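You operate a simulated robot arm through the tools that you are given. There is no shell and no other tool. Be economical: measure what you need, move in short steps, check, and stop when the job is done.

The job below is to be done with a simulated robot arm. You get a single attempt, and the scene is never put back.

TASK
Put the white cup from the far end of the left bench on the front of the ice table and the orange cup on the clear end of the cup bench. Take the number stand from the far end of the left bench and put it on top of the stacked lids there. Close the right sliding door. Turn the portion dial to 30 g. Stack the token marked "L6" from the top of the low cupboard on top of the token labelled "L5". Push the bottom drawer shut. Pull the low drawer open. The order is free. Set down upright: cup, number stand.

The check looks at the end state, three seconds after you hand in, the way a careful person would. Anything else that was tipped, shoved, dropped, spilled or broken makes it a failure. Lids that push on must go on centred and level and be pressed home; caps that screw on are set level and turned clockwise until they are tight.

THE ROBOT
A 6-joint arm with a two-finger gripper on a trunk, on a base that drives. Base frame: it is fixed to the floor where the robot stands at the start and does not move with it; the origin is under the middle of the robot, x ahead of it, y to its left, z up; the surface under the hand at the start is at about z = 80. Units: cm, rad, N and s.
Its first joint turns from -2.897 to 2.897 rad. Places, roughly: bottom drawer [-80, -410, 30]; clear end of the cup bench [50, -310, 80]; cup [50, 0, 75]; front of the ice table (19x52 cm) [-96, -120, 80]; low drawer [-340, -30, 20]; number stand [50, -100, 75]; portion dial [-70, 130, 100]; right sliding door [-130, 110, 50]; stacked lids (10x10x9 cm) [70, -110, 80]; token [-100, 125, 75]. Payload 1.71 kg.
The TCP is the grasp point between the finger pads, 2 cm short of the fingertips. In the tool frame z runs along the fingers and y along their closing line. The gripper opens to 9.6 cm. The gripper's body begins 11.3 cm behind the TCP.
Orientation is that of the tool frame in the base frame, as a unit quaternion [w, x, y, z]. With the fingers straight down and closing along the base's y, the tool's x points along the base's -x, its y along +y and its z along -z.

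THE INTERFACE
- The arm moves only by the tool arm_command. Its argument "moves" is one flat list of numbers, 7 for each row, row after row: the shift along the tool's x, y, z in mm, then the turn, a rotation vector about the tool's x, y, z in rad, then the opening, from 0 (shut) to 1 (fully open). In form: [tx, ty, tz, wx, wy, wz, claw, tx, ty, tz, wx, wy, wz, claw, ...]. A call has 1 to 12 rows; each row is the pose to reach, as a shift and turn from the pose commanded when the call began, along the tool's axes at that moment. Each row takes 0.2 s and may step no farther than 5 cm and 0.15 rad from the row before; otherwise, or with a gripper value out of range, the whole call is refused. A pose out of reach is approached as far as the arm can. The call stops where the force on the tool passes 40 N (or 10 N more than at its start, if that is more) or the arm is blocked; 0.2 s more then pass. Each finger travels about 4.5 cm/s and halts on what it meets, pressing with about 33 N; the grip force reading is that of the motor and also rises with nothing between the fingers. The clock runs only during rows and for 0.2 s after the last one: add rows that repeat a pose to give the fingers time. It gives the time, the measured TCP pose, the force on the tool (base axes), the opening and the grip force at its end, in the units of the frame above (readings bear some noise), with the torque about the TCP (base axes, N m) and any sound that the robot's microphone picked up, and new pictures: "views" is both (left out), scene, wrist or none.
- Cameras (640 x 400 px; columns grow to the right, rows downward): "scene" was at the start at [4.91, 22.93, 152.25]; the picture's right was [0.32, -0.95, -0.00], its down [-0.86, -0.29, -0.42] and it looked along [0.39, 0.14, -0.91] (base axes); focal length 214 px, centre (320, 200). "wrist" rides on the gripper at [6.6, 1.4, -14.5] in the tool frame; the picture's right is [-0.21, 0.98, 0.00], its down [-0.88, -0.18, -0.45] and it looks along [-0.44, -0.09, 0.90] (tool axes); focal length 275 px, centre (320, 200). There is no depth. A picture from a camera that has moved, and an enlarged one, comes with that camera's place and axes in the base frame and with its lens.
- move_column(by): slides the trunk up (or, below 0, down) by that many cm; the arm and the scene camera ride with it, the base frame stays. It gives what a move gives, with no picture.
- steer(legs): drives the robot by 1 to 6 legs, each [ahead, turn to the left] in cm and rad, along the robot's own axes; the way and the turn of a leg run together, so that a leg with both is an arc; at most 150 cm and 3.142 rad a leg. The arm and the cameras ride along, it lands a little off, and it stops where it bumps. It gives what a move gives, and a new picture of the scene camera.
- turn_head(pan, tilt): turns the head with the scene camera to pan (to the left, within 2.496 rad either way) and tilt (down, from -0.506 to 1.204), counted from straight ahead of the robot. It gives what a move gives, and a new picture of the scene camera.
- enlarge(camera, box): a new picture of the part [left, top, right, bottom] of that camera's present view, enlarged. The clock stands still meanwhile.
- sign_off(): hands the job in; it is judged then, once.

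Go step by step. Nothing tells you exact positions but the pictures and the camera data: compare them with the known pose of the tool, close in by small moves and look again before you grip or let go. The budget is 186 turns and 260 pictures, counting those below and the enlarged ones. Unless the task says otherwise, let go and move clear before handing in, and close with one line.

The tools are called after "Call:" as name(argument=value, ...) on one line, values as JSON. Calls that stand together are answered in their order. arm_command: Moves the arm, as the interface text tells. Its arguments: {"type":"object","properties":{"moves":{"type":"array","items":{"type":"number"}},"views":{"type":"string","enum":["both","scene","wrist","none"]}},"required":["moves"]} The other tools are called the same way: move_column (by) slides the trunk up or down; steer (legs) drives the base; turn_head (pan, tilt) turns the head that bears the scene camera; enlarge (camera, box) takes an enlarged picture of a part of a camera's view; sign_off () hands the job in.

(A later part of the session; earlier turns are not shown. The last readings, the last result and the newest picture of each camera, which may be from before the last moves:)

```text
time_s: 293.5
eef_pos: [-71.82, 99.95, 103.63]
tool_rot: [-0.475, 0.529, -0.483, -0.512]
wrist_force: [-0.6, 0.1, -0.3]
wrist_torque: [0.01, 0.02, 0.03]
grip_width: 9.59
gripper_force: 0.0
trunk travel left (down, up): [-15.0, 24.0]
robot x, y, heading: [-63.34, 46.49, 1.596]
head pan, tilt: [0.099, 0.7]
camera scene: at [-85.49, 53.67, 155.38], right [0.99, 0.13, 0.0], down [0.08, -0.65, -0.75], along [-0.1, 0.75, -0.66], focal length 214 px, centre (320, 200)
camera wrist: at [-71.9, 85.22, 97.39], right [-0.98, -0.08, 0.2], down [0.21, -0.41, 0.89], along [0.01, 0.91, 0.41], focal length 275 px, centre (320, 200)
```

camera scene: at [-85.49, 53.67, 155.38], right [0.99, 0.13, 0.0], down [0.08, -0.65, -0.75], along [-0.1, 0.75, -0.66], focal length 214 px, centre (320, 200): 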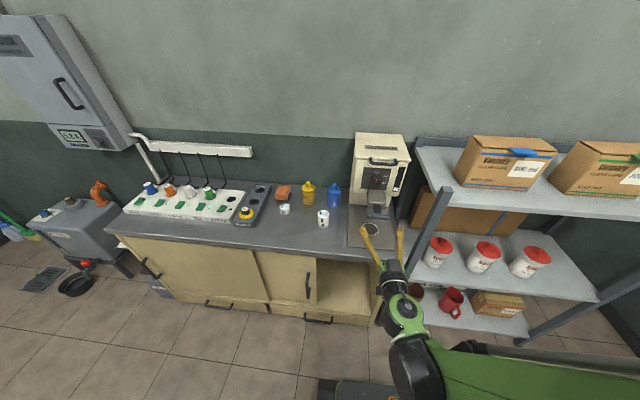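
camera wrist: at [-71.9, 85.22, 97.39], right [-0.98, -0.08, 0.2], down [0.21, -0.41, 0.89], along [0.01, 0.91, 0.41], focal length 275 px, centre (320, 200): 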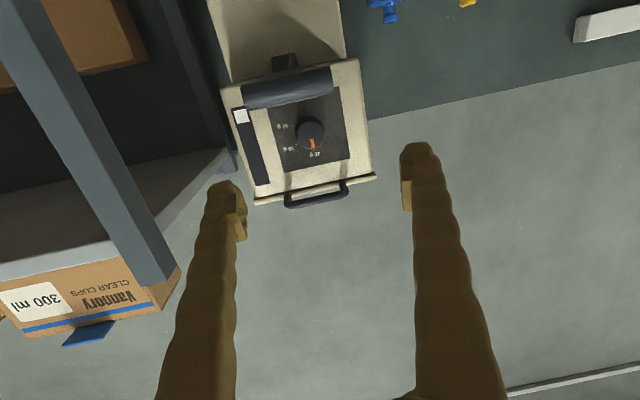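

Call:
enlarge(camera="wrist", box=[200, 50, 400, 220])

Call:
enlarge(camera="wrist", box=[270, 100, 350, 170])

Call:
enlarge(camera="scene", box=[345, 120, 425, 220])

```text
2.35 times, centred on (300, 135) of wrist
camera zoom: at [-71.9, 85.22, 97.39], right [-0.98, -0.08, 0.2], down [0.21, -0.41, 0.89], along [0.01, 0.91, 0.41], focal length 648 px, centre (367, 353)
```

zoom: 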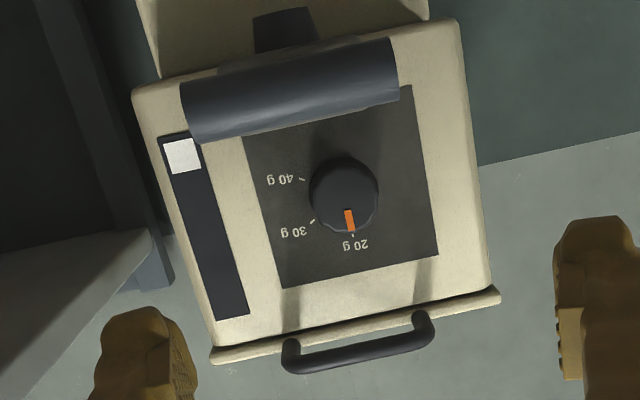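

```text
5.71 times, centred on (310, 135) of wrist
camera zoom: at [-71.9, 85.22, 97.39], right [-0.98, -0.08, 0.2], down [0.21, -0.41, 0.89], along [0.01, 0.91, 0.41], focal length 1573 px, centre (377, 571)
```

zoom: 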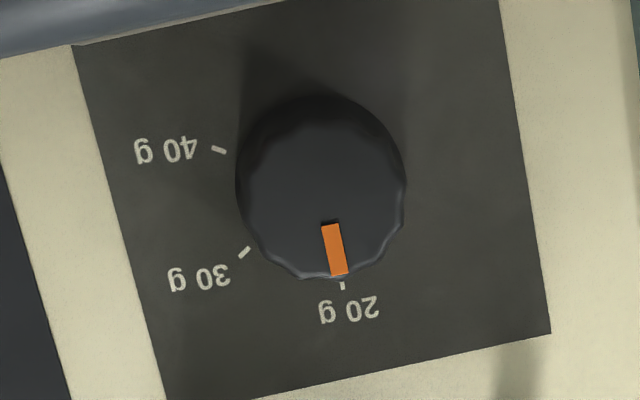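

```text
4.00 times, centred on (385, 170) of scene
camera zoom: at [-85.49, 53.67, 155.38], right [0.99, 0.13, 0.0], down [0.08, -0.65, -0.75], along [-0.1, 0.75, -0.66], focal length 858 px, centre (60, 320)
```

zoom: 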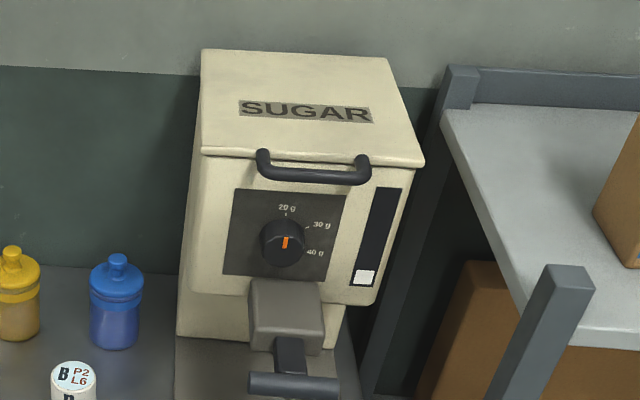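

Pointer is at 20 g; 30 g is ≈57° clockwise. Knob front centre ≈(-72.3,126,104.8). A lever sticks out below, so I'll approach with the hand pitched 25° downward. First set orientation.

Call:
arm_command(moves=[0, 0, 0, 0.02, 0.1, 0, 1, 0, 0, 0, 0.04, 0.2, 0, 1, 0, 0, 0, 0.06, 0.3, 0, 1, 0, 0, 0, 0.083, 0.41, 0, 1, 0, 0, 0, 0.083, 0.41, 0, 1], views="none")

Call:
arm_command(moves=[0, 0, 0, 0.05, 0, -0.11, 0.7, 0, 0, 0, 0.105, 0, -0.225, 0.7, 0, 0, 0, 0.158, 0, -0.338, 0.7, 0, 0, 0, 0.21, 0, -0.45, 0.7, 0, 0, 0, 0.21, 0, -0.45, 0.7], views="wrist")

```text
time_s: 294.7
eef_pos: [-71.91, 100.06, 103.59]
tool_rot: [-0.387, 0.602, -0.589, -0.374]
wrist_force: [0.5, -0.3, 0.7]
wrist_torque: [0.01, -0.03, -0.02]
grip_width: 9.6
gripper_force: 0.0
trunk travel left (down, up): [-15.0, 24.0]
robot x, y, heading: [-63.12, 46.49, 1.598]
head pan, tilt: [0.099, 0.7]
```

```text
time_s: 295.9
eef_pos: [-71.84, 99.93, 103.63]
tool_rot: [-0.523, 0.674, -0.476, -0.215]
wrist_force: [-0.1, 0.8, 0.8]
wrist_torque: [-0.01, -0.01, -0.04]
grip_width: 6.72
gripper_force: 0.0
trunk travel left (down, up): [-15.0, 24.0]
robot x, y, heading: [-62.86, 46.43, 1.603]
head pan, tilt: [0.099, 0.7]
camera wrist: at [-73.13, 84.1, 103.07], right [-0.94, 0.09, -0.33], down [-0.33, -0.04, 0.94], along [0.07, 1.0, 0.06], focal length 275 px, centre (320, 200)
```

wrist: 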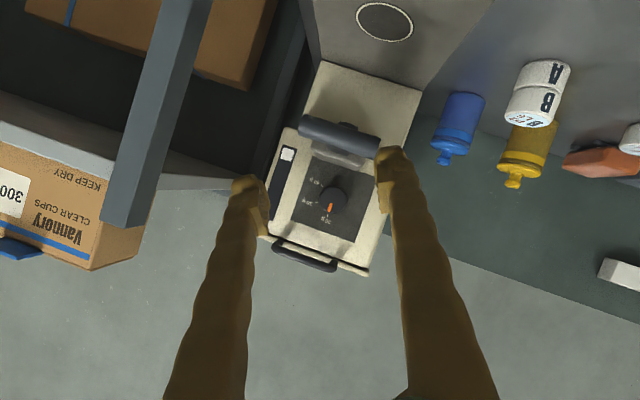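

Move in to just before the knob and check.

Call:
arm_command(moves=[-23, -1, 42, 0, 0, 0, 0.7, -46, -2, 83, 0, 0, 0, 0.7, -70, -3, 125, 0, 0, 0, 0.7, -93, -4, 166, 0, 0, 0, 0.7, -93, -4, 166, 0, 0, 0, 0.7], views="wrist")

Call:
enlarge(camera="scene", box=[345, 120, 425, 220])

Call:
enlarge(camera="wrist", box=[230, 90, 430, 270])

```text
time_s: 297.1
eef_pos: [-72.07, 119.19, 105.2]
tool_rot: [-0.522, 0.674, -0.477, -0.215]
wrist_force: [-0.5, -0.1, 0.5]
wrist_torque: [0.02, -0.01, -0.02]
grip_width: 6.73
gripper_force: 0.1
trunk travel left (down, up): [-15.0, 24.0]
robot x, y, heading: [-63.48, 46.49, 1.6]
head pan, tilt: [0.099, 0.7]
camera wrist: at [-73.25, 103.35, 104.55], right [-0.94, 0.09, -0.33], down [-0.33, -0.04, 0.94], along [0.07, 1.0, 0.06], focal length 275 px, centre (320, 200)
```

wrist: 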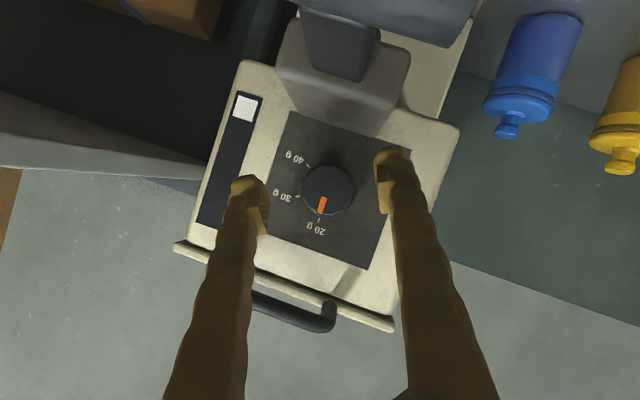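

```text
4.00 times, centred on (385, 170) of scene
camera zoom: at [-85.5, 53.71, 155.37], right [0.99, 0.13, 0.0], down [0.08, -0.65, -0.75], along [-0.1, 0.75, -0.66], focal length 858 px, centre (60, 320)
```

zoom: 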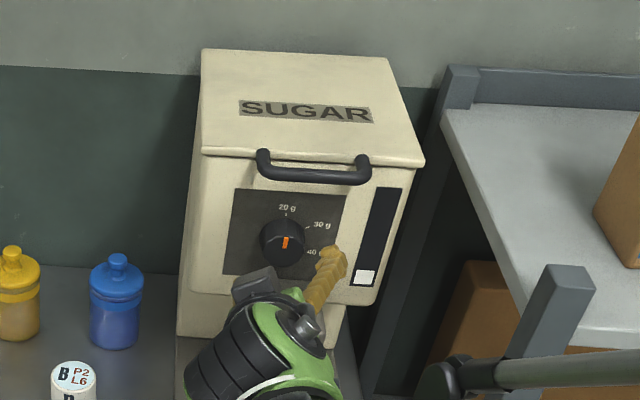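

```text
2.22 times, centred on (330, 180) of wrist
camera zoom: at [-73.25, 103.35, 104.55], right [-0.94, 0.09, -0.33], down [-0.33, -0.04, 0.94], along [0.07, 1.0, 0.06], focal length 612 px, centre (298, 244)
```

zoom: 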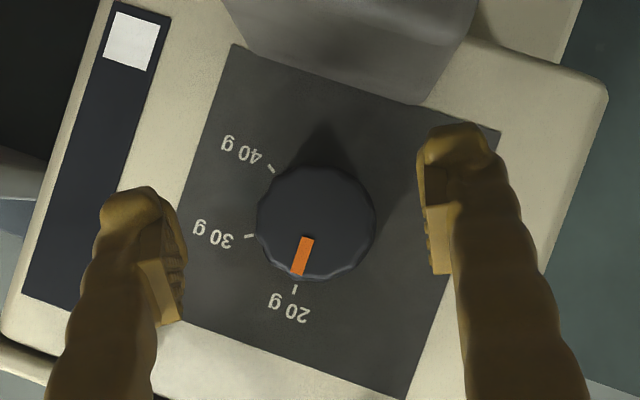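

Knob is centred between the fingers. Move in 5.5 cm and grip.

Call:
arm_command(moves=[-12, 1, 25, 0, 0, 0, 0.7, -20, 2, 42, 0, 0, 0, 0.7, -24, 2, 50, 0, 0, 0, 0.7, -24, 2, 50, 0, 0, 0, 0.7], views="wrist")

Call:
enlarge(camera="scene", box=[345, 120, 425, 220])

```text
time_s: 298.1
eef_pos: [-72.29, 124.48, 105.11]
tool_rot: [-0.522, 0.674, -0.477, -0.215]
wrist_force: [0.2, 0.2, 0.2]
wrist_torque: [0.05, 0.0, -0.03]
grip_width: 6.7
gripper_force: 0.1
trunk travel left (down, up): [-15.0, 24.0]
robot x, y, heading: [-63.22, 46.06, 1.594]
head pan, tilt: [0.099, 0.7]
camera wrist: at [-73.55, 108.61, 104.48], right [-0.94, 0.09, -0.33], down [-0.33, -0.04, 0.94], along [0.07, 1.0, 0.06], focal length 275 px, centre (320, 200)
```

wrist: 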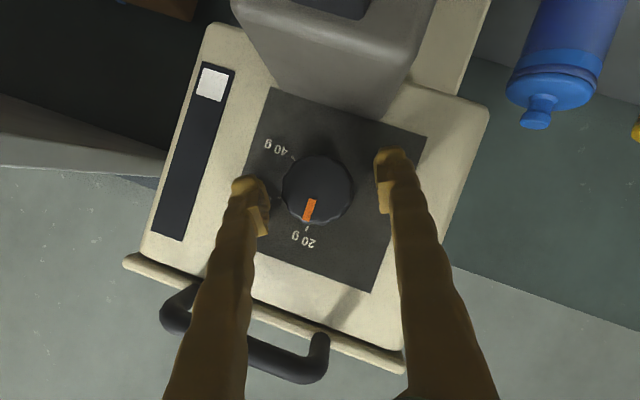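

```text
4.00 times, centred on (385, 170) of scene
camera zoom: at [-85.48, 53.64, 155.38], right [0.99, 0.13, 0.0], down [0.08, -0.65, -0.75], along [-0.1, 0.75, -0.66], focal length 858 px, centre (60, 320)
```

zoom: 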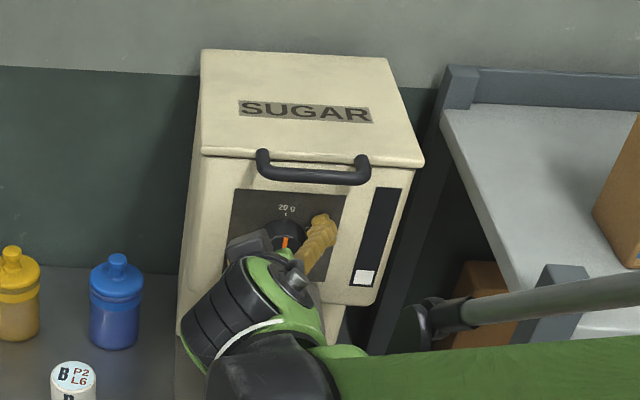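

Call:
arm_command(moves=[-2, 0, 5, 0, 0, 0, 0.7, -2, 0, 5, 0, 0, 0, 0.55, -2, 0, 5, 0, 0, 0, 0.45, -2, 0, 5, 0, 0, 0, 0.35, -2, 0, 5, 0, 0, 0, 0.25, -2, 0, 5, 0, 0, 0, 0.25], views="wrist")

```text
time_s: 298.5
eef_pos: [-72.24, 122.71, 106.41]
tool_rot: [-0.527, 0.67, -0.475, -0.219]
wrist_force: [-1.3, -1.3, -0.7]
wrist_torque: [0.19, -0.08, -0.12]
grip_width: 5.06
gripper_force: 3.0
trunk travel left (down, up): [-15.0, 24.0]
robot x, y, heading: [-63.55, 46.42, 1.596]
head pan, tilt: [0.099, 0.7]
stopped in row 2: the force on the tool passed its limit at 44 N (the readings are from after the stop); the commanded pose is now the measured one
camera wrist: at [-73.52, 106.89, 105.51], right [-0.94, 0.09, -0.32], down [-0.33, -0.05, 0.94], along [0.07, 0.99, 0.08], focal length 275 px, centre (320, 200)
```

wrist: 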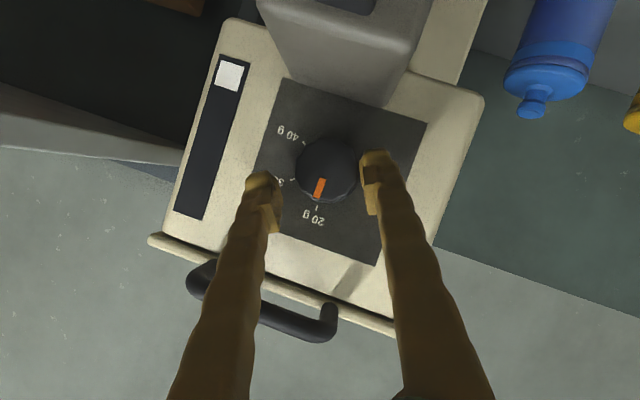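

The tips touched the panel. Return to 0.5 cm short of it and close.

Call:
arm_command(moves=[4, 6, 10, 0, 0, 0, 0.65, 4, 6, 17, 0, 0, 0, 0.65, 4, 6, 17, 0, 0, 0, 0.65], views="wrist")

Call:
enlarge(camera="scene", box=[345, 120, 425, 220])

```text
time_s: 299.3
eef_pos: [-72.2, 124.52, 105.0]
tool_rot: [-0.526, 0.67, -0.476, -0.217]
wrist_force: [0.3, -17.9, 2.4]
wrist_torque: [-0.27, 0.03, 0.66]
grip_width: 6.39
gripper_force: 1.1
trunk travel left (down, up): [-15.0, 24.0]
robot x, y, heading: [-63.23, 46.22, 1.601]
head pan, tilt: [0.099, 0.7]
camera wrist: at [-73.51, 108.63, 104.22], right [-0.94, 0.09, -0.32], down [-0.33, -0.05, 0.94], along [0.07, 0.99, 0.08], focal length 275 px, centre (320, 200)
```

wrist: 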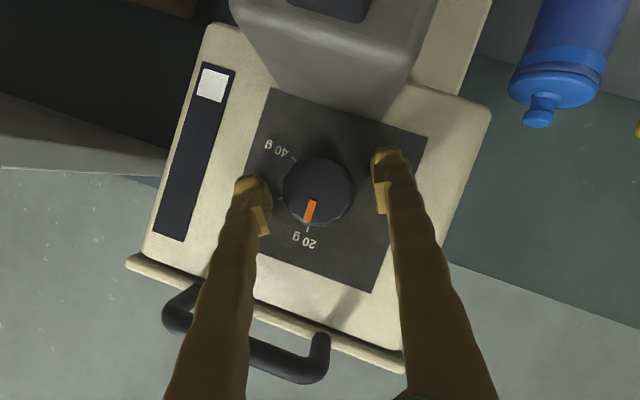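

```text
4.00 times, centred on (385, 170) of scene
camera zoom: at [-85.49, 53.43, 155.39], right [0.99, 0.13, 0.0], down [0.08, -0.65, -0.76], along [-0.1, 0.75, -0.66], focal length 858 px, centre (60, 320)
```

zoom: 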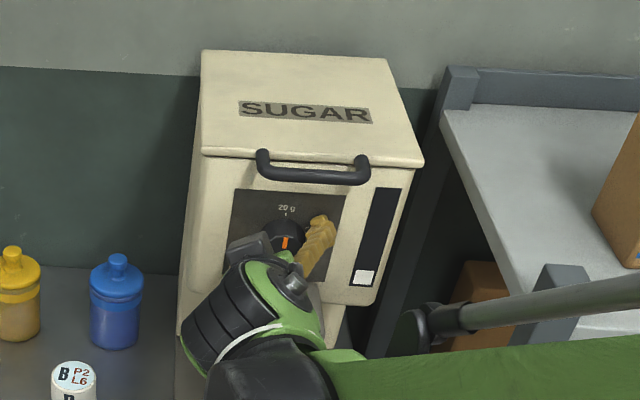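

Call:
arm_command(moves=[2, 0, -5, 0, 0, 0, 0.6, 2, 0, -5, 0, 0, 0, 0.55, 2, 0, -5, 0, 0, 0, 0.45, 2, 0, -5, 0, 0, 0, 0.35, 2, 0, -5, 0, 0, 0, 0.25, 2, 0, -5, 0, 0, 0, 0.25], views="wrist")

```text
time_s: 300.7
eef_pos: [-72.18, 124.14, 104.89]
tool_rot: [-0.526, 0.67, -0.476, -0.216]
wrist_force: [10.7, 2.8, 6.7]
wrist_torque: [0.03, -0.02, -0.23]
grip_width: 3.99
gripper_force: 35.0
trunk travel left (down, up): [-15.0, 24.0]
robot x, y, heading: [-62.92, 46.05, 1.6]
head pan, tilt: [0.099, 0.7]
camera wrist: at [-73.36, 108.2, 104.14], right [-0.94, 0.09, -0.32], down [-0.33, -0.05, 0.94], along [0.07, 0.99, 0.08], focal length 275 px, centre (320, 200)
```

wrist: 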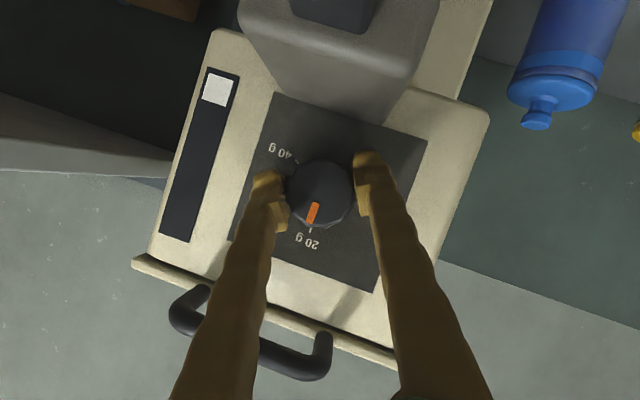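

Gripped. Rotate clockwise about the knob axis by ≈56°.

Call:
arm_command(moves=[0, 0, 0, -0.057, 0.001, 0.127, 0.25, 0, 0, 0, -0.115, 0.002, 0.255, 0.25, 0, 0, 0, -0.172, 0.004, 0.382, 0.25, 0, 0, 0, -0.23, 0.005, 0.51, 0.25, 0, 0, 0, -0.288, 0.006, 0.637, 0.25, 0, 0, 0, -0.345, 0.007, 0.765, 0.25, 0, 0, 0, -0.403, 0.009, 0.893, 0.25, 0, 0, 0, -0.403, 0.009, 0.893, 0.25])

Call:
enlarge(camera="wrist", box=[230, 110, 410, 270])

```text
time_s: 302.5
eef_pos: [-72.2, 124.06, 104.94]
tool_rot: [0.239, -0.49, 0.667, 0.508]
wrist_force: [8.4, 3.3, 17.4]
wrist_torque: [0.63, 0.0, -0.21]
grip_width: 3.98
gripper_force: 34.9
trunk travel left (down, up): [-15.0, 24.0]
robot x, y, heading: [-63.37, 46.53, 1.602]
head pan, tilt: [0.099, 0.7]
camera scene: at [-85.4, 53.52, 155.41], right [0.99, 0.13, 0.0], down [0.08, -0.65, -0.76], along [-0.1, 0.75, -0.66], focal length 214 px, centre (320, 200)
camera wrist: at [-73.48, 108.18, 105.56], right [-0.79, 0.09, 0.6], down [0.6, -0.05, 0.8], along [0.1, 0.99, -0.02], focal length 275 px, centre (320, 200)
```

scene: 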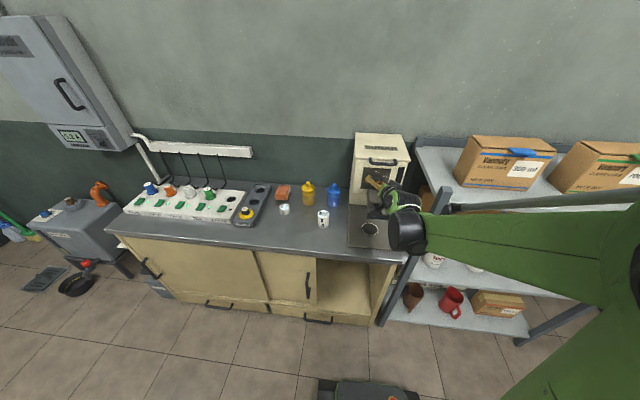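
wrist: 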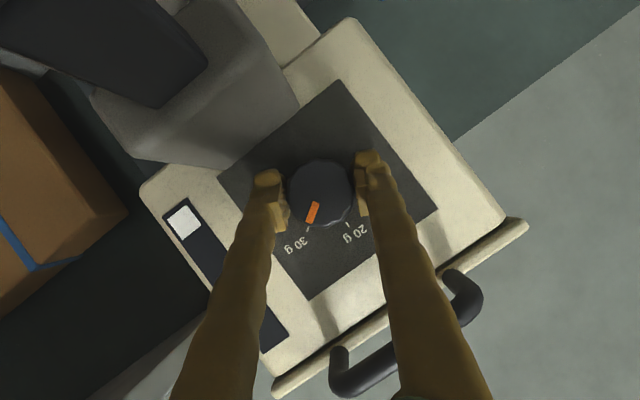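

```text
2.50 times, centred on (320, 190) of wrist
camera zoom: at [-73.48, 108.18, 105.56], right [-0.79, 0.09, 0.6], down [0.6, -0.05, 0.8], along [0.1, 0.99, -0.02], focal length 688 px, centre (320, 225)
```

zoom: 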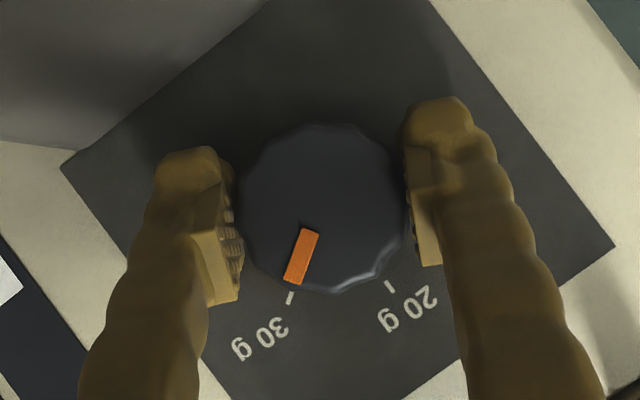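

The pointer is exactly on 30 g. Release and back out along the fingers.

Call:
arm_command(moves=[0, 0, 0, 0, 0, 0, 0.4, 0, 0, 0, 0, 0, 0, 0.55, 0, 0, 0, 0, 0, 0, 0.65, 0, 0, 0, 0, 0, 0, 0.65, 0, 0, -20, 0, 0, 0, 0.65, 0, 0, -60, 0, 0, 0, 0.65, 0, 0, -105, 0, 0, 0, 0.65, 0, 0, -150, 0, 0, 0, 0.65, 0, 0, -195, 0, 0, 0, 0.65], views="wrist")

Call:
enlarge(camera="wrist", box=[240, 110, 400, 260])

Call:
enlarge(camera="scene", box=[345, 120, 425, 220])

```text
time_s: 304.5
eef_pos: [-69.02, 105.37, 112.53]
tool_rot: [0.241, -0.49, 0.666, 0.508]
wrist_force: [-0.2, -0.5, -0.5]
wrist_torque: [0.02, 0.02, -0.02]
grip_width: 6.23
gripper_force: 0.0
trunk travel left (down, up): [-15.0, 24.0]
robot x, y, heading: [-63.27, 46.53, 1.598]
head pan, tilt: [0.099, 0.7]
camera wrist: at [-70.24, 89.51, 113.12], right [-0.79, 0.09, 0.6], down [0.6, -0.05, 0.8], along [0.1, 0.99, -0.01], focal length 275 px, centre (320, 200)
```

wrist: 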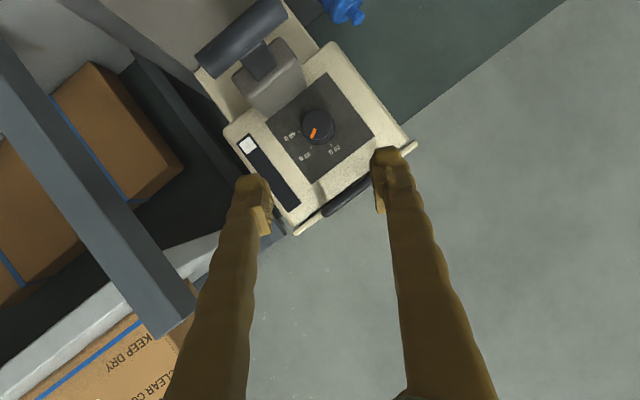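

```text
2.67 times, centred on (320, 185) of wrist
camera zoom: at [-70.24, 89.51, 113.12], right [-0.79, 0.09, 0.6], down [0.6, -0.05, 0.8], along [0.1, 0.99, -0.01], focal length 734 px, centre (320, 240)
```

zoom: 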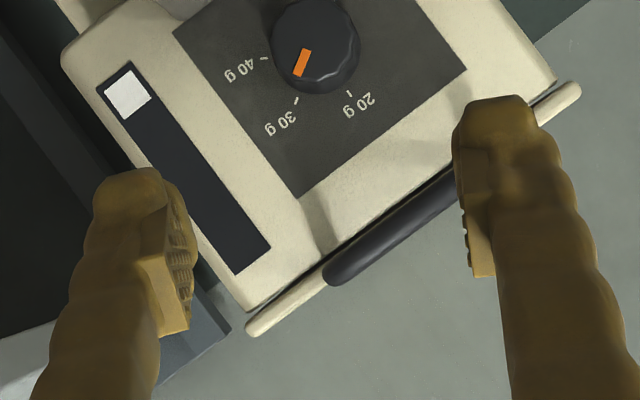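

```text
4.00 times, centred on (385, 170) of scene
camera zoom: at [-85.46, 52.57, 155.43], right [0.99, 0.13, 0.0], down [0.08, -0.65, -0.76], along [-0.1, 0.75, -0.65], focal length 858 px, centre (60, 320)
```

zoom: 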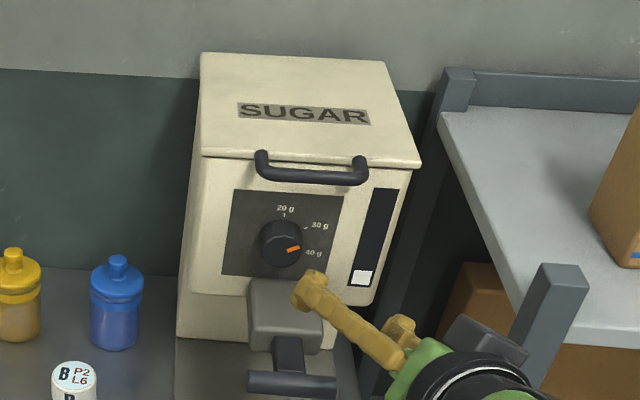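

Take tighter zooms to verify the pointer angle.

Call:
enlarge(camera="wrist", box=[280, 90, 350, 160])

Call:
enlarge(camera="scene", box=[370, 160, 400, 190])

```text
5.71 times, centred on (315, 125) of wrist
camera zoom: at [-70.24, 89.51, 113.12], right [-0.79, 0.09, 0.6], down [0.6, -0.05, 0.8], along [0.1, 0.99, -0.01], focal length 1573 px, centre (349, 629)
```

zoom: 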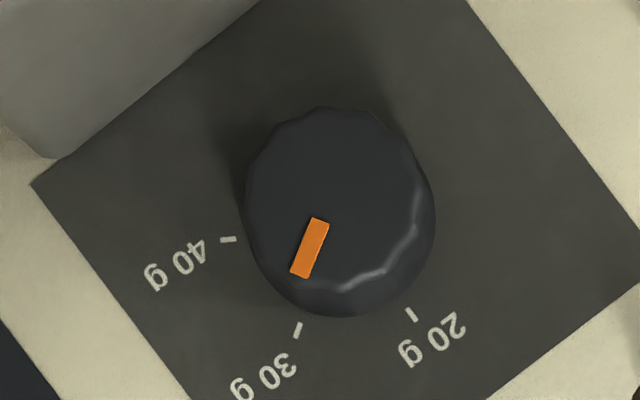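

```text
13.33 times, centred on (385, 175) of scene
camera zoom: at [-85.46, 52.57, 155.43], right [0.99, 0.13, 0.0], down [0.08, -0.65, -0.76], along [-0.1, 0.75, -0.65], focal length 2860 px, centre (-547, 533)
```

zoom: 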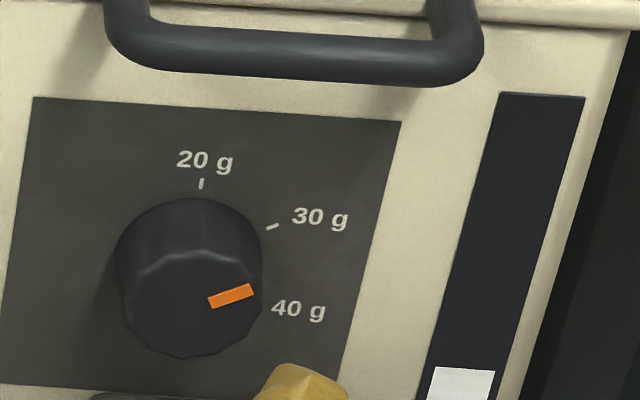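

Pointer parallels the 30 g mark — good. Next the right sliding door. Undo the roll, and look at the door after backing up a little.

Call:
arm_command(moves=[0, 0, -45, 0.049, 0, -0.11, 0, 0, 0, -90, 0.098, 0, -0.22, 0, 0, 0, -130, 0.147, 0, -0.33, 0, 0, 0, -130, 0.196, 0, -0.438, 0, 0, 0, -130, 0.196, 0, -0.438, 0], views="none")

Call:
arm_command(moves=[0, 0, 0, 0, 0.13, 0, 0, 0, 0, 0, 0, 0.26, 0, 0, 0, 0, 0, 0, 0.39, 0, 0, 0, 0, 0, 0, 0.52, 0, 0, 0, 0, 0, 0, 0.6, 0, 0], views="none")

Call:
steer(legs=[[-12, 0]])

Call:
turn_head(pan=0.1, tilt=0.95)

Call:
enlarge(camera="scene", box=[200, 120, 420, 270])

```text
time_s: 305.7
eef_pos: [-66.59, 96.38, 115.93]
tool_rot: [-0.385, 0.602, -0.593, -0.371]
wrist_force: [-0.2, 3.4, -0.1]
wrist_torque: [-0.27, -0.02, -0.05]
grip_width: 0.0
gripper_force: 29.4
trunk travel left (down, up): [-15.0, 24.0]
robot x, y, heading: [-63.06, 46.1, 1.597]
head pan, tilt: [0.099, 0.7]
```

```text
time_s: 306.9
eef_pos: [-66.55, 93.04, 117.47]
tool_rot: [-0.201, 0.681, -0.679, -0.186]
wrist_force: [0.4, 0.3, -1.5]
wrist_torque: [-0.02, 0.0, 0.02]
grip_width: 0.02
gripper_force: 29.2
trunk travel left (down, up): [-15.0, 24.0]
robot x, y, heading: [-62.83, 46.26, 1.598]
head pan, tilt: [0.099, 0.7]
```

```text
time_s: 308.4
eef_pos: [-66.36, 82.82, 116.77]
tool_rot: [-0.197, 0.683, -0.68, -0.182]
wrist_force: [0.3, -1.1, 0.9]
wrist_torque: [0.13, -0.01, 0.03]
grip_width: 0.0
gripper_force: 29.5
trunk travel left (down, up): [-15.0, 24.0]
robot x, y, heading: [-62.85, 34.69, 1.602]
head pan, tilt: [0.099, 0.7]
camera scene: at [-85.14, 41.46, 155.39], right [0.99, 0.13, 0.0], down [0.08, -0.65, -0.76], along [-0.1, 0.75, -0.66], focal length 214 px, centre (320, 200)
```

scene: 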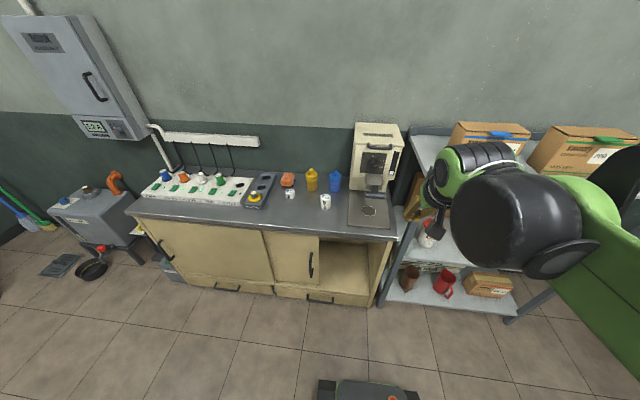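

```text
time_s: 309.2
eef_pos: [-66.24, 81.0, 117.57]
tool_rot: [-0.201, 0.681, -0.679, -0.186]
wrist_force: [0.0, -0.2, 0.9]
wrist_torque: [-0.05, 0.03, 0.0]
grip_width: 0.0
gripper_force: 29.4
trunk travel left (down, up): [-15.0, 24.0]
robot x, y, heading: [-62.86, 34.17, 1.593]
head pan, tilt: [0.099, 0.949]
camera scene: at [-84.92, 37.63, 153.52], right [0.99, 0.13, 0.0], down [0.1, -0.8, -0.58], along [-0.07, 0.58, -0.81], focal length 214 px, centre (320, 200)
```

scene: 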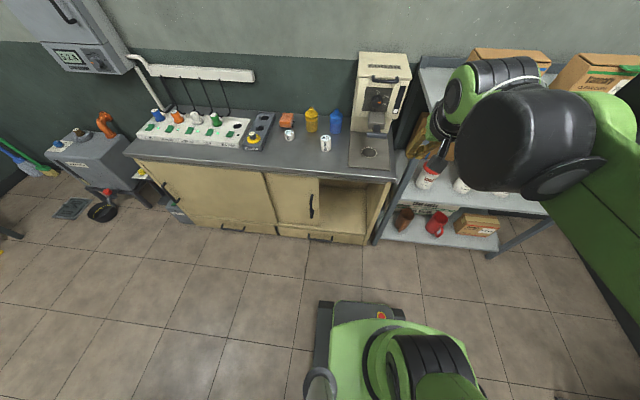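

```text
2.67 times, centred on (310, 195) of scene
camera zoom: at [-84.92, 37.63, 153.52], right [0.99, 0.13, 0.0], down [0.1, -0.8, -0.58], along [-0.07, 0.58, -0.81], focal length 572 px, centre (347, 213)
```

zoom: 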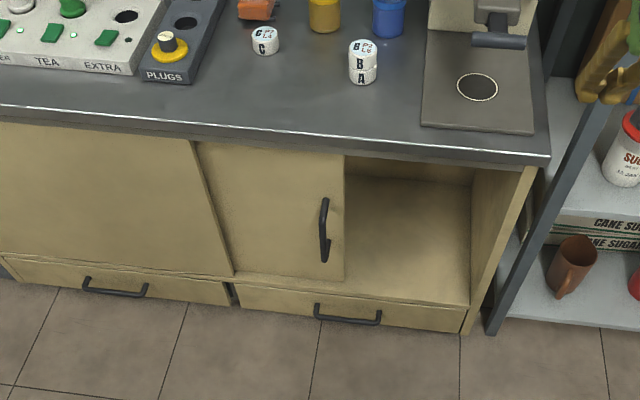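

The handle is a vertical bar at x≈-98, z 40–62, y≈105; the door must slide right ≈32 cm. Lower the trunk and bring the shut fingers to the left of the handle.

Call:
move_column(by=-15)

Call:
arm_command(moves=[8, 30, 37, 0, 0, 0, 0, 16, 60, 74, 0, 0, 0, 0, 24, 90, 111, 0, 0, 0, 0, 32, 120, 148, 0, 0, 0, 0, 40, 150, 185, 0, 0, 0, 0, 48, 180, 222, 0, 0, 0, 0, 56, 210, 259, 0, 0, 0, 0, 64, 240, 296, 0, 0, 0, 0, 72, 270, 333, 0, 0, 0, 0, 80, 300, 370, 0, 0, 0, 0, 88, 330, 407, 0, 0, 0, 0, 88, 330, 407, 0, 0, 0, 0])

```text
time_s: 310.9
eef_pos: [-66.31, 80.94, 102.54]
tool_rot: [-0.201, 0.68, -0.68, -0.187]
wrist_force: [-0.2, -0.7, 0.7]
wrist_torque: [0.03, -0.02, 0.0]
grip_width: 0.01
gripper_force: 29.0
trunk travel left (down, up): [0.0, 39.0]
robot x, y, heading: [-62.62, 34.2, 1.598]
head pan, tilt: [0.099, 0.949]
```

```text
time_s: 313.5
eef_pos: [-98.29, 95.25, 62.81]
tool_rot: [-0.201, 0.681, -0.679, -0.187]
wrist_force: [-0.5, -0.3, -0.4]
wrist_torque: [-0.02, 0.03, 0.02]
grip_width: 0.01
gripper_force: 29.4
trunk travel left (down, up): [0.0, 39.0]
robot x, y, heading: [-62.71, 34.48, 1.599]
head pan, tilt: [0.099, 0.949]
camera scene: at [-84.98, 40.19, 138.43], right [0.99, 0.13, 0.0], down [0.1, -0.82, -0.57], along [-0.07, 0.56, -0.82], focal length 214 px, centre (320, 200)
camera wrist: at [-99.78, 82.08, 71.67], right [-0.98, 0.18, 0.09], down [0.17, 0.51, 0.84], along [0.11, 0.84, -0.53], focal length 275 px, centre (320, 200)
```

scene: 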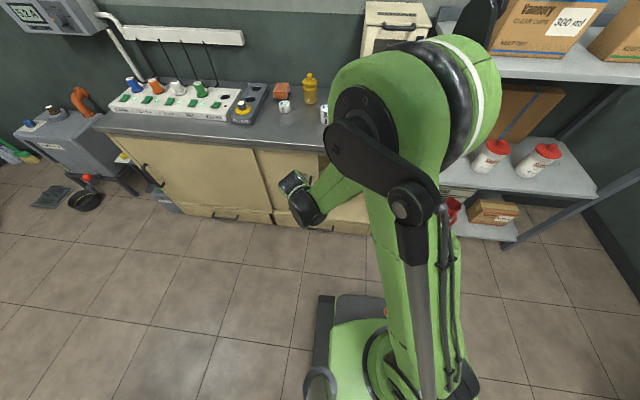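
wrist: 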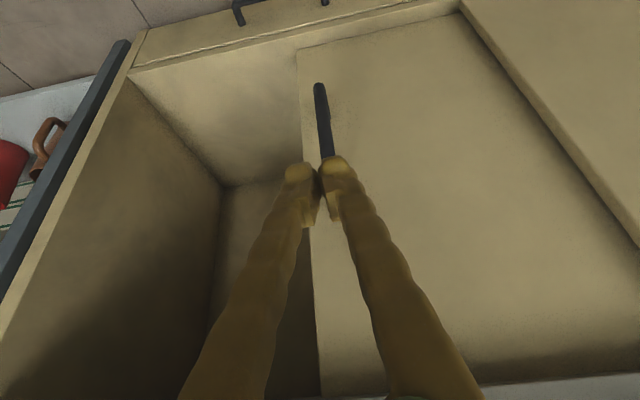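

Handle is right ahead at x≈-98. Shift 4 cm left, lower and move in.

Call:
arm_command(moves=[0, 40, 0, 0, 0, 0, 0, 21, 42, 34, 0, 0, 0, 0, 42, 42, 68, 0, 0, 0, 0, 8, 42, 89, 0, 0, 0, 0, -23, 42, 108, 0, 0, 0, 0, -23, 42, 108, 0, 0, 0, 0])

```text
time_s: 314.9
eef_pos: [-102.31, 102.89, 54.75]
tool_rot: [-0.201, 0.682, -0.678, -0.186]
wrist_force: [0.7, -0.1, 0.3]
wrist_torque: [0.0, 0.0, -0.02]
grip_width: 0.0
gripper_force: 29.4
trunk travel left (down, up): [0.0, 39.0]
robot x, y, heading: [-62.96, 34.81, 1.602]
head pan, tilt: [0.099, 0.949]
camera scene: at [-85.0, 40.18, 138.43], right [0.99, 0.13, 0.0], down [0.1, -0.82, -0.57], along [-0.07, 0.56, -0.82], focal length 214 px, centre (320, 200)
camera wrist: at [-103.95, 89.72, 63.4], right [-0.98, 0.18, 0.09], down [0.17, 0.51, 0.84], along [0.11, 0.84, -0.53], focal length 275 px, centre (320, 200)
```

scene: 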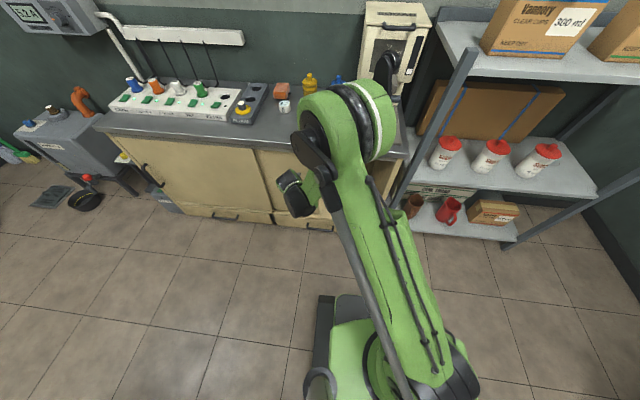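
wrist: 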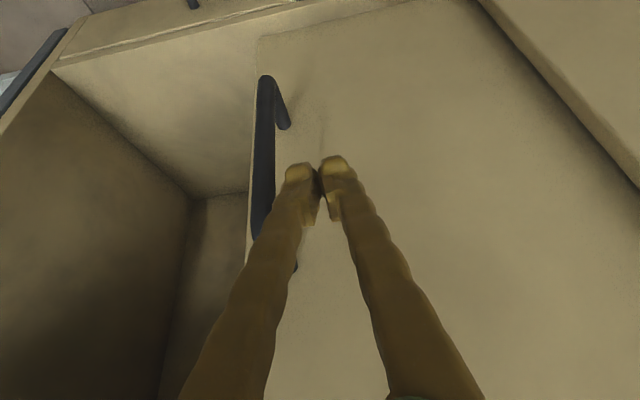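

Fingers are left of the bar. Move in 2 cm and push right.

Call:
arm_command(moves=[-17, 0, 10, 0, 0, 0, 0, -17, -20, 10, 0, 0, 0, 0, -17, -40, 10, 0, 0, 0, 0, -17, -60, 10, 0, 0, 0, 0, -17, -85, 10, 0, 0, 0, 0, -17, -110, 10, 0, 0, 0, 0, -17, -135, 10, 0, 0, 0, 0, -17, -160, 10, 0, 0, 0, 0, -17, -185, 10, 0, 0, 0, 0])

```text
time_s: 316.9
eef_pos: [-84.09, 104.8, 55.01]
tool_rot: [-0.201, 0.681, -0.679, -0.186]
wrist_force: [0.4, 0.0, 0.0]
wrist_torque: [0.01, -0.02, -0.03]
grip_width: 0.0
gripper_force: 29.3
trunk travel left (down, up): [0.0, 39.0]
robot x, y, heading: [-62.43, 34.51, 1.599]
head pan, tilt: [0.099, 0.949]
camera scene: at [-85.04, 40.19, 138.42], right [0.99, 0.13, 0.0], down [0.1, -0.82, -0.57], along [-0.07, 0.56, -0.82], focal length 214 px, centre (320, 200)
camera wrist: at [-85.6, 91.67, 63.82], right [-0.98, 0.18, 0.09], down [0.17, 0.51, 0.84], along [0.11, 0.84, -0.53], focal length 275 px, centre (320, 200)
```

scene: 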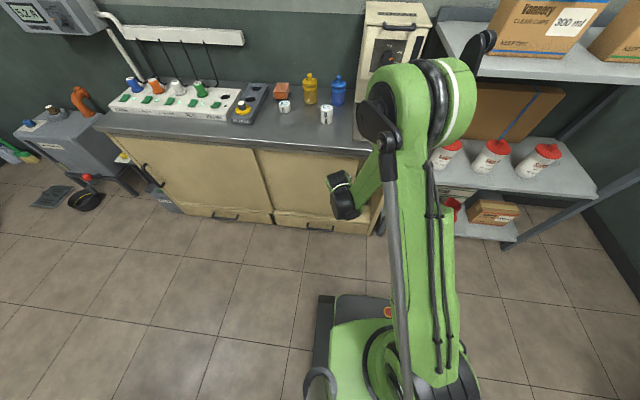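
wrist: 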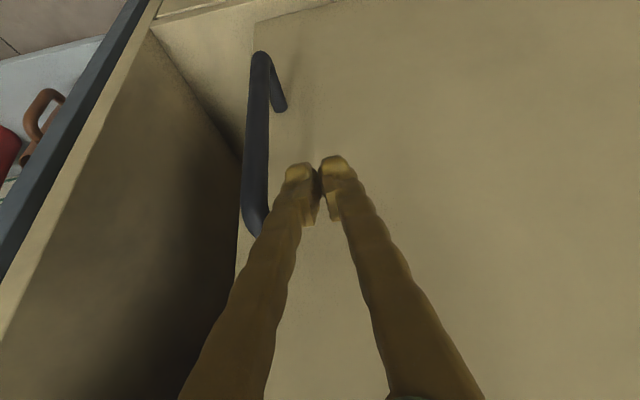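

The door slides. Continue to the end stop.

Call:
arm_command(moves=[0, -25, 0, 0, 0, 0, 0, 0, -50, 0, 0, 0, 0, 0, 0, -75, 0, 0, 0, 0, 0, 0, -100, 0, 0, 0, 0, 0, 0, -120, 0, 0, 0, 0, 0, 0, -135, 0, 0, 0, 0, 0, 0, -150, 0, 0, 0, 0, 0, 0, -165, 0, 0, 0, 0, 0, 0, -180, 0, 0, 0, 0, 0])

```text
time_s: 318.7
eef_pos: [-67.99, 104.07, 56.22]
tool_rot: [-0.203, 0.681, -0.676, -0.195]
wrist_force: [-0.4, 0.2, 0.1]
wrist_torque: [0.02, -0.03, -0.01]
grip_width: 0.0
gripper_force: 29.1
trunk travel left (down, up): [0.0, 39.0]
robot x, y, heading: [-62.61, 34.52, 1.597]
head pan, tilt: [0.099, 0.949]
stopped in row 9: the force on the tool passed its limit at 57 N (the readings are from after the stop); the commanded pose is now the measured one
camera scene: at [-85.06, 40.16, 138.42], right [0.99, 0.13, 0.0], down [0.1, -0.82, -0.57], along [-0.07, 0.56, -0.82], focal length 214 px, centre (320, 200)
camera wrist: at [-69.45, 90.59, 64.91], right [-0.98, 0.17, 0.1], down [0.17, 0.5, 0.85], along [0.1, 0.85, -0.52], focal length 275 px, centre (320, 200)
```

scene: 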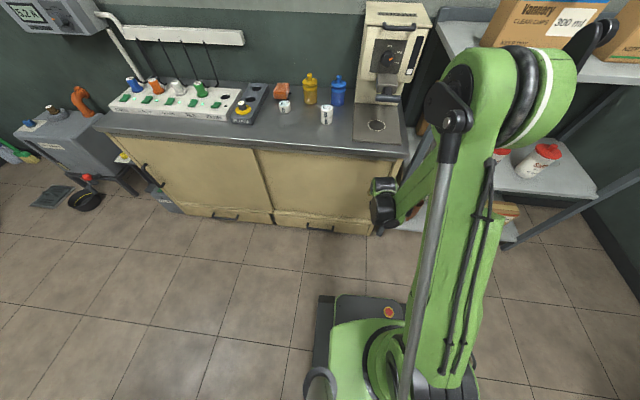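
wrist: 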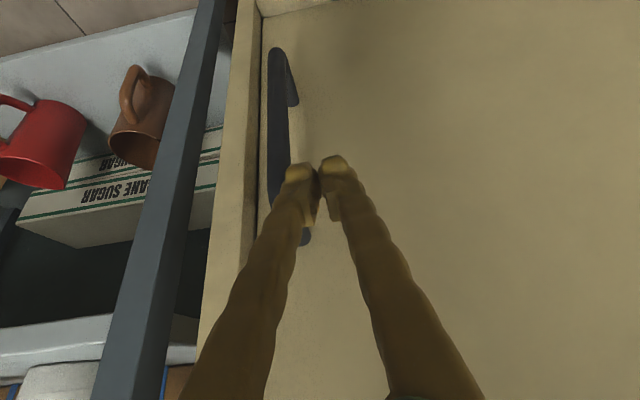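

Door is shut against the frame. Back out, raise and check.

Call:
arm_command(moves=[10, 25, -5, 0, 0, 0, 0, 45, 30, -26, 0, 0, 0, 0, 85, 30, -50, 0, 0, 0, 0, 120, 30, -75, 0, 0, 0, 0, 120, 30, -120, 0, 0, 0, 0, 120, 30, -165, 0, 0, 0, 0, 120, 30, -210, 0, 0.1, 0, 0, 120, 30, -250, 0, 0.2, 0, 0, 120, 30, -250, 0, 0.3, 0, 0, 120, 30, -250, 0, 0.42, 0, 0, 120, 30, -250, 0, 0.55, 0, 0], views="none")

Call:
move_column(by=15)

Call:
enlarge(camera="scene", box=[100, 80, 420, 280])

```text
time_s: 321.1
eef_pos: [-71.23, 80.39, 70.71]
tool_rot: [-0.011, 0.707, -0.707, -0.001]
wrist_force: [-0.7, 0.0, -0.3]
wrist_torque: [0.04, 0.01, -0.02]
grip_width: 0.01
gripper_force: 29.3
out of reach, approached as far as the arm can: row 2, 3, 4, 5, 6
trunk travel left (down, up): [0.0, 39.0]
robot x, y, heading: [-62.53, 34.25, 1.598]
head pan, tilt: [0.099, 0.949]
```

```text
time_s: 322.9
eef_pos: [-71.04, 80.61, 85.63]
tool_rot: [-0.012, 0.708, -0.706, -0.002]
wrist_force: [0.2, 0.2, 0.9]
wrist_torque: [0.01, 0.01, -0.01]
grip_width: 0.03
gripper_force: 29.4
trunk travel left (down, up): [-15.0, 24.0]
robot x, y, heading: [-62.67, 34.18, 1.601]
head pan, tilt: [0.099, 0.949]
```

```text
2.00 times, centred on (260, 180) of scene
camera zoom: at [-85.0, 40.41, 153.41], right [0.99, 0.13, 0.0], down [0.1, -0.82, -0.57], along [-0.07, 0.56, -0.82], focal length 429 px, centre (440, 240)
```

zoom: 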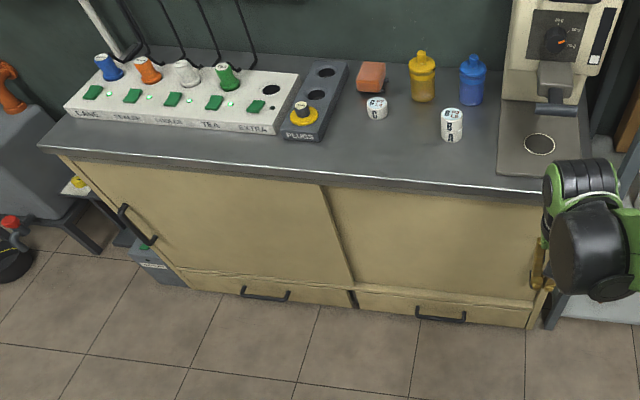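

The sliding door is closed. Fold the arm and drive west along the corridor toward the mint cabinet.

Call:
arm_command(moves=[20, 0, -45, 0, 0, 0, 0.5, 40, 0, -90, 0, 0, 0, 1, 60, 0, -135, 0, 0, 0, 1, 80, 0, -175, 0, 0, 0, 1, 95, -20, -200, 0, 0, 0, 1, 100, -50, -200, 0, 0, 0, 1], views="none")

Call:
steer(legs=[[20, 0], [0, 1.54]])

Call:
turn_head(pan=0.1, tilt=0.6)

```text
time_s: 324.3
eef_pos: [-66.15, 70.09, 105.51]
tool_rot: [-0.012, 0.707, -0.707, -0.002]
wrist_force: [0.8, -0.5, -0.7]
wrist_torque: [0.01, 0.01, 0.01]
grip_width: 9.59
gripper_force: 0.1
trunk travel left (down, up): [-15.0, 24.0]
robot x, y, heading: [-62.64, 34.56, 1.599]
head pan, tilt: [0.099, 0.949]
```

```text
time_s: 332.1
eef_pos: [-98.5, 52.42, 105.62]
tool_rot: [-0.007, 1.0, -0.013, -0.013]
wrist_force: [-0.4, 0.6, -0.7]
wrist_torque: [0.0, -0.06, 0.0]
grip_width: 9.61
gripper_force: 0.1
trunk travel left (down, up): [-15.0, 24.0]
robot x, y, heading: [-63.56, 55.02, 3.144]
head pan, tilt: [0.099, 0.949]
camera scene: at [-67.85, 33.11, 153.51], right [-0.1, 1.0, 0.0], down [0.81, 0.08, -0.58], along [-0.58, -0.06, -0.81], focal length 214 px, centre (320, 200)
```

scene: 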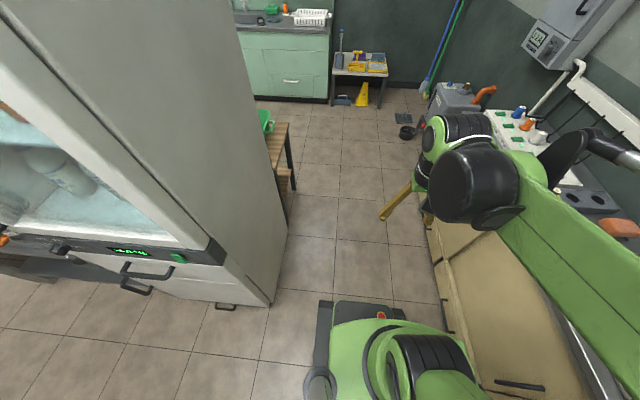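

```text
time_s: 332.9
eef_pos: [-98.19, 52.38, 105.81]
tool_rot: [-0.007, 1.0, -0.013, -0.015]
wrist_force: [0.3, -0.8, -0.6]
wrist_torque: [-0.03, 0.07, 0.01]
grip_width: 9.6
gripper_force: 0.1
trunk travel left (down, up): [-15.0, 24.0]
robot x, y, heading: [-63.34, 54.65, 3.144]
head pan, tilt: [0.099, 0.6]
camera scene: at [-70.75, 32.96, 156.28], right [-0.1, 1.0, 0.0], down [0.57, 0.06, -0.82], along [-0.82, -0.08, -0.57], focal length 214 px, centre (320, 200)
```

scene: 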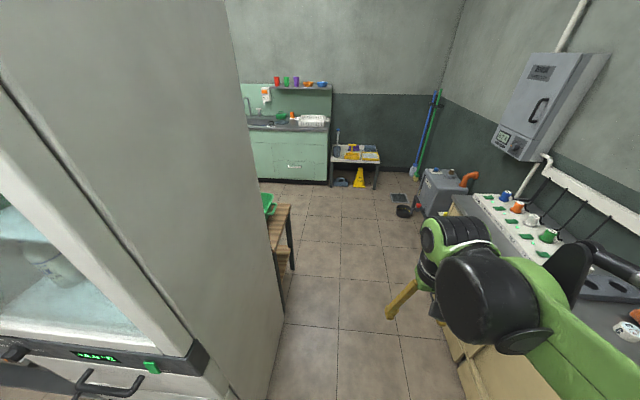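

Corridor is clear. Drive to about (-262,25), facing the cabinet.

Call:
steer(legs=[[0, 0.13], [130, 0], [68, 0], [0, -0.13]])

Call:
turn_head(pan=0.6, tilt=0.85)

Call:
enlarge(camera="scene", box=[220, 80, 420, 220])

```text
time_s: 347.7
eef_pos: [-291.08, 31.5, 106.03]
tool_rot: [-0.008, 0.999, -0.029, -0.017]
wrist_force: [-0.4, 0.8, -0.5]
wrist_torque: [-0.02, -0.02, -0.02]
grip_width: 9.58
gripper_force: 0.1
trunk travel left (down, up): [-15.0, 24.0]
robot x, y, heading: [-257.05, 32.92, 3.109]
head pan, tilt: [0.099, 0.6]
camera scene: at [-262.93, 11.14, 156.37], right [-0.07, 1.0, 0.0], down [0.56, 0.04, -0.83], along [-0.83, -0.05, -0.56], focal length 214 px, centre (320, 200)
```

scene: 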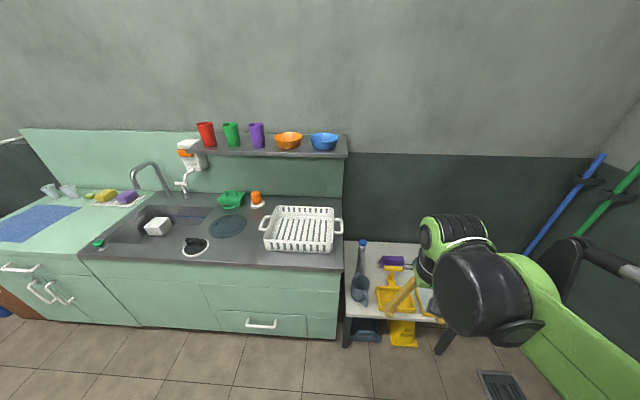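

```text
time_s: 348.6
eef_pos: [-291.22, 31.39, 105.96]
tool_rot: [-0.008, 0.999, -0.029, -0.016]
wrist_force: [1.0, 0.0, 0.3]
wrist_torque: [0.01, 0.08, 0.0]
grip_width: 9.59
gripper_force: 0.0
trunk travel left (down, up): [-15.0, 24.0]
robot x, y, heading: [-257.12, 32.89, 3.108]
head pan, tilt: [0.6, 0.85]
camera scene: at [-262.9, 7.62, 154.22], right [-0.54, 0.84, -0.01], down [0.64, 0.4, -0.65], along [-0.55, -0.35, -0.76], focal length 214 px, centre (320, 200)
```

scene: 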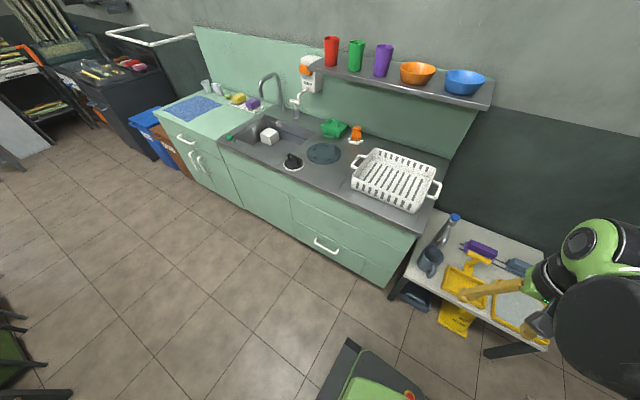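

```text
2.86 times, centred on (320, 150) of scene
camera zoom: at [-262.9, 7.62, 154.22], right [-0.54, 0.84, -0.01], down [0.64, 0.4, -0.65], along [-0.55, -0.35, -0.76], focal length 613 px, centre (320, 343)
```

zoom: 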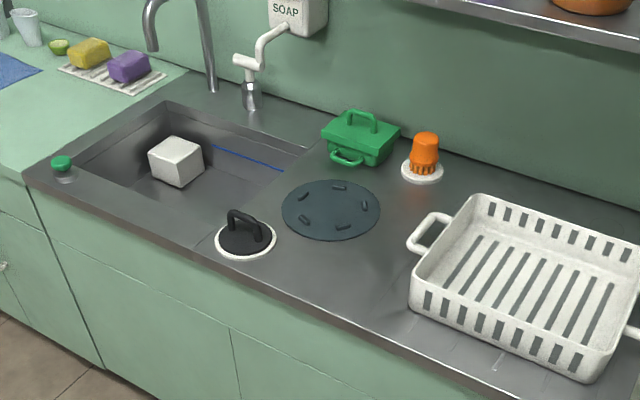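

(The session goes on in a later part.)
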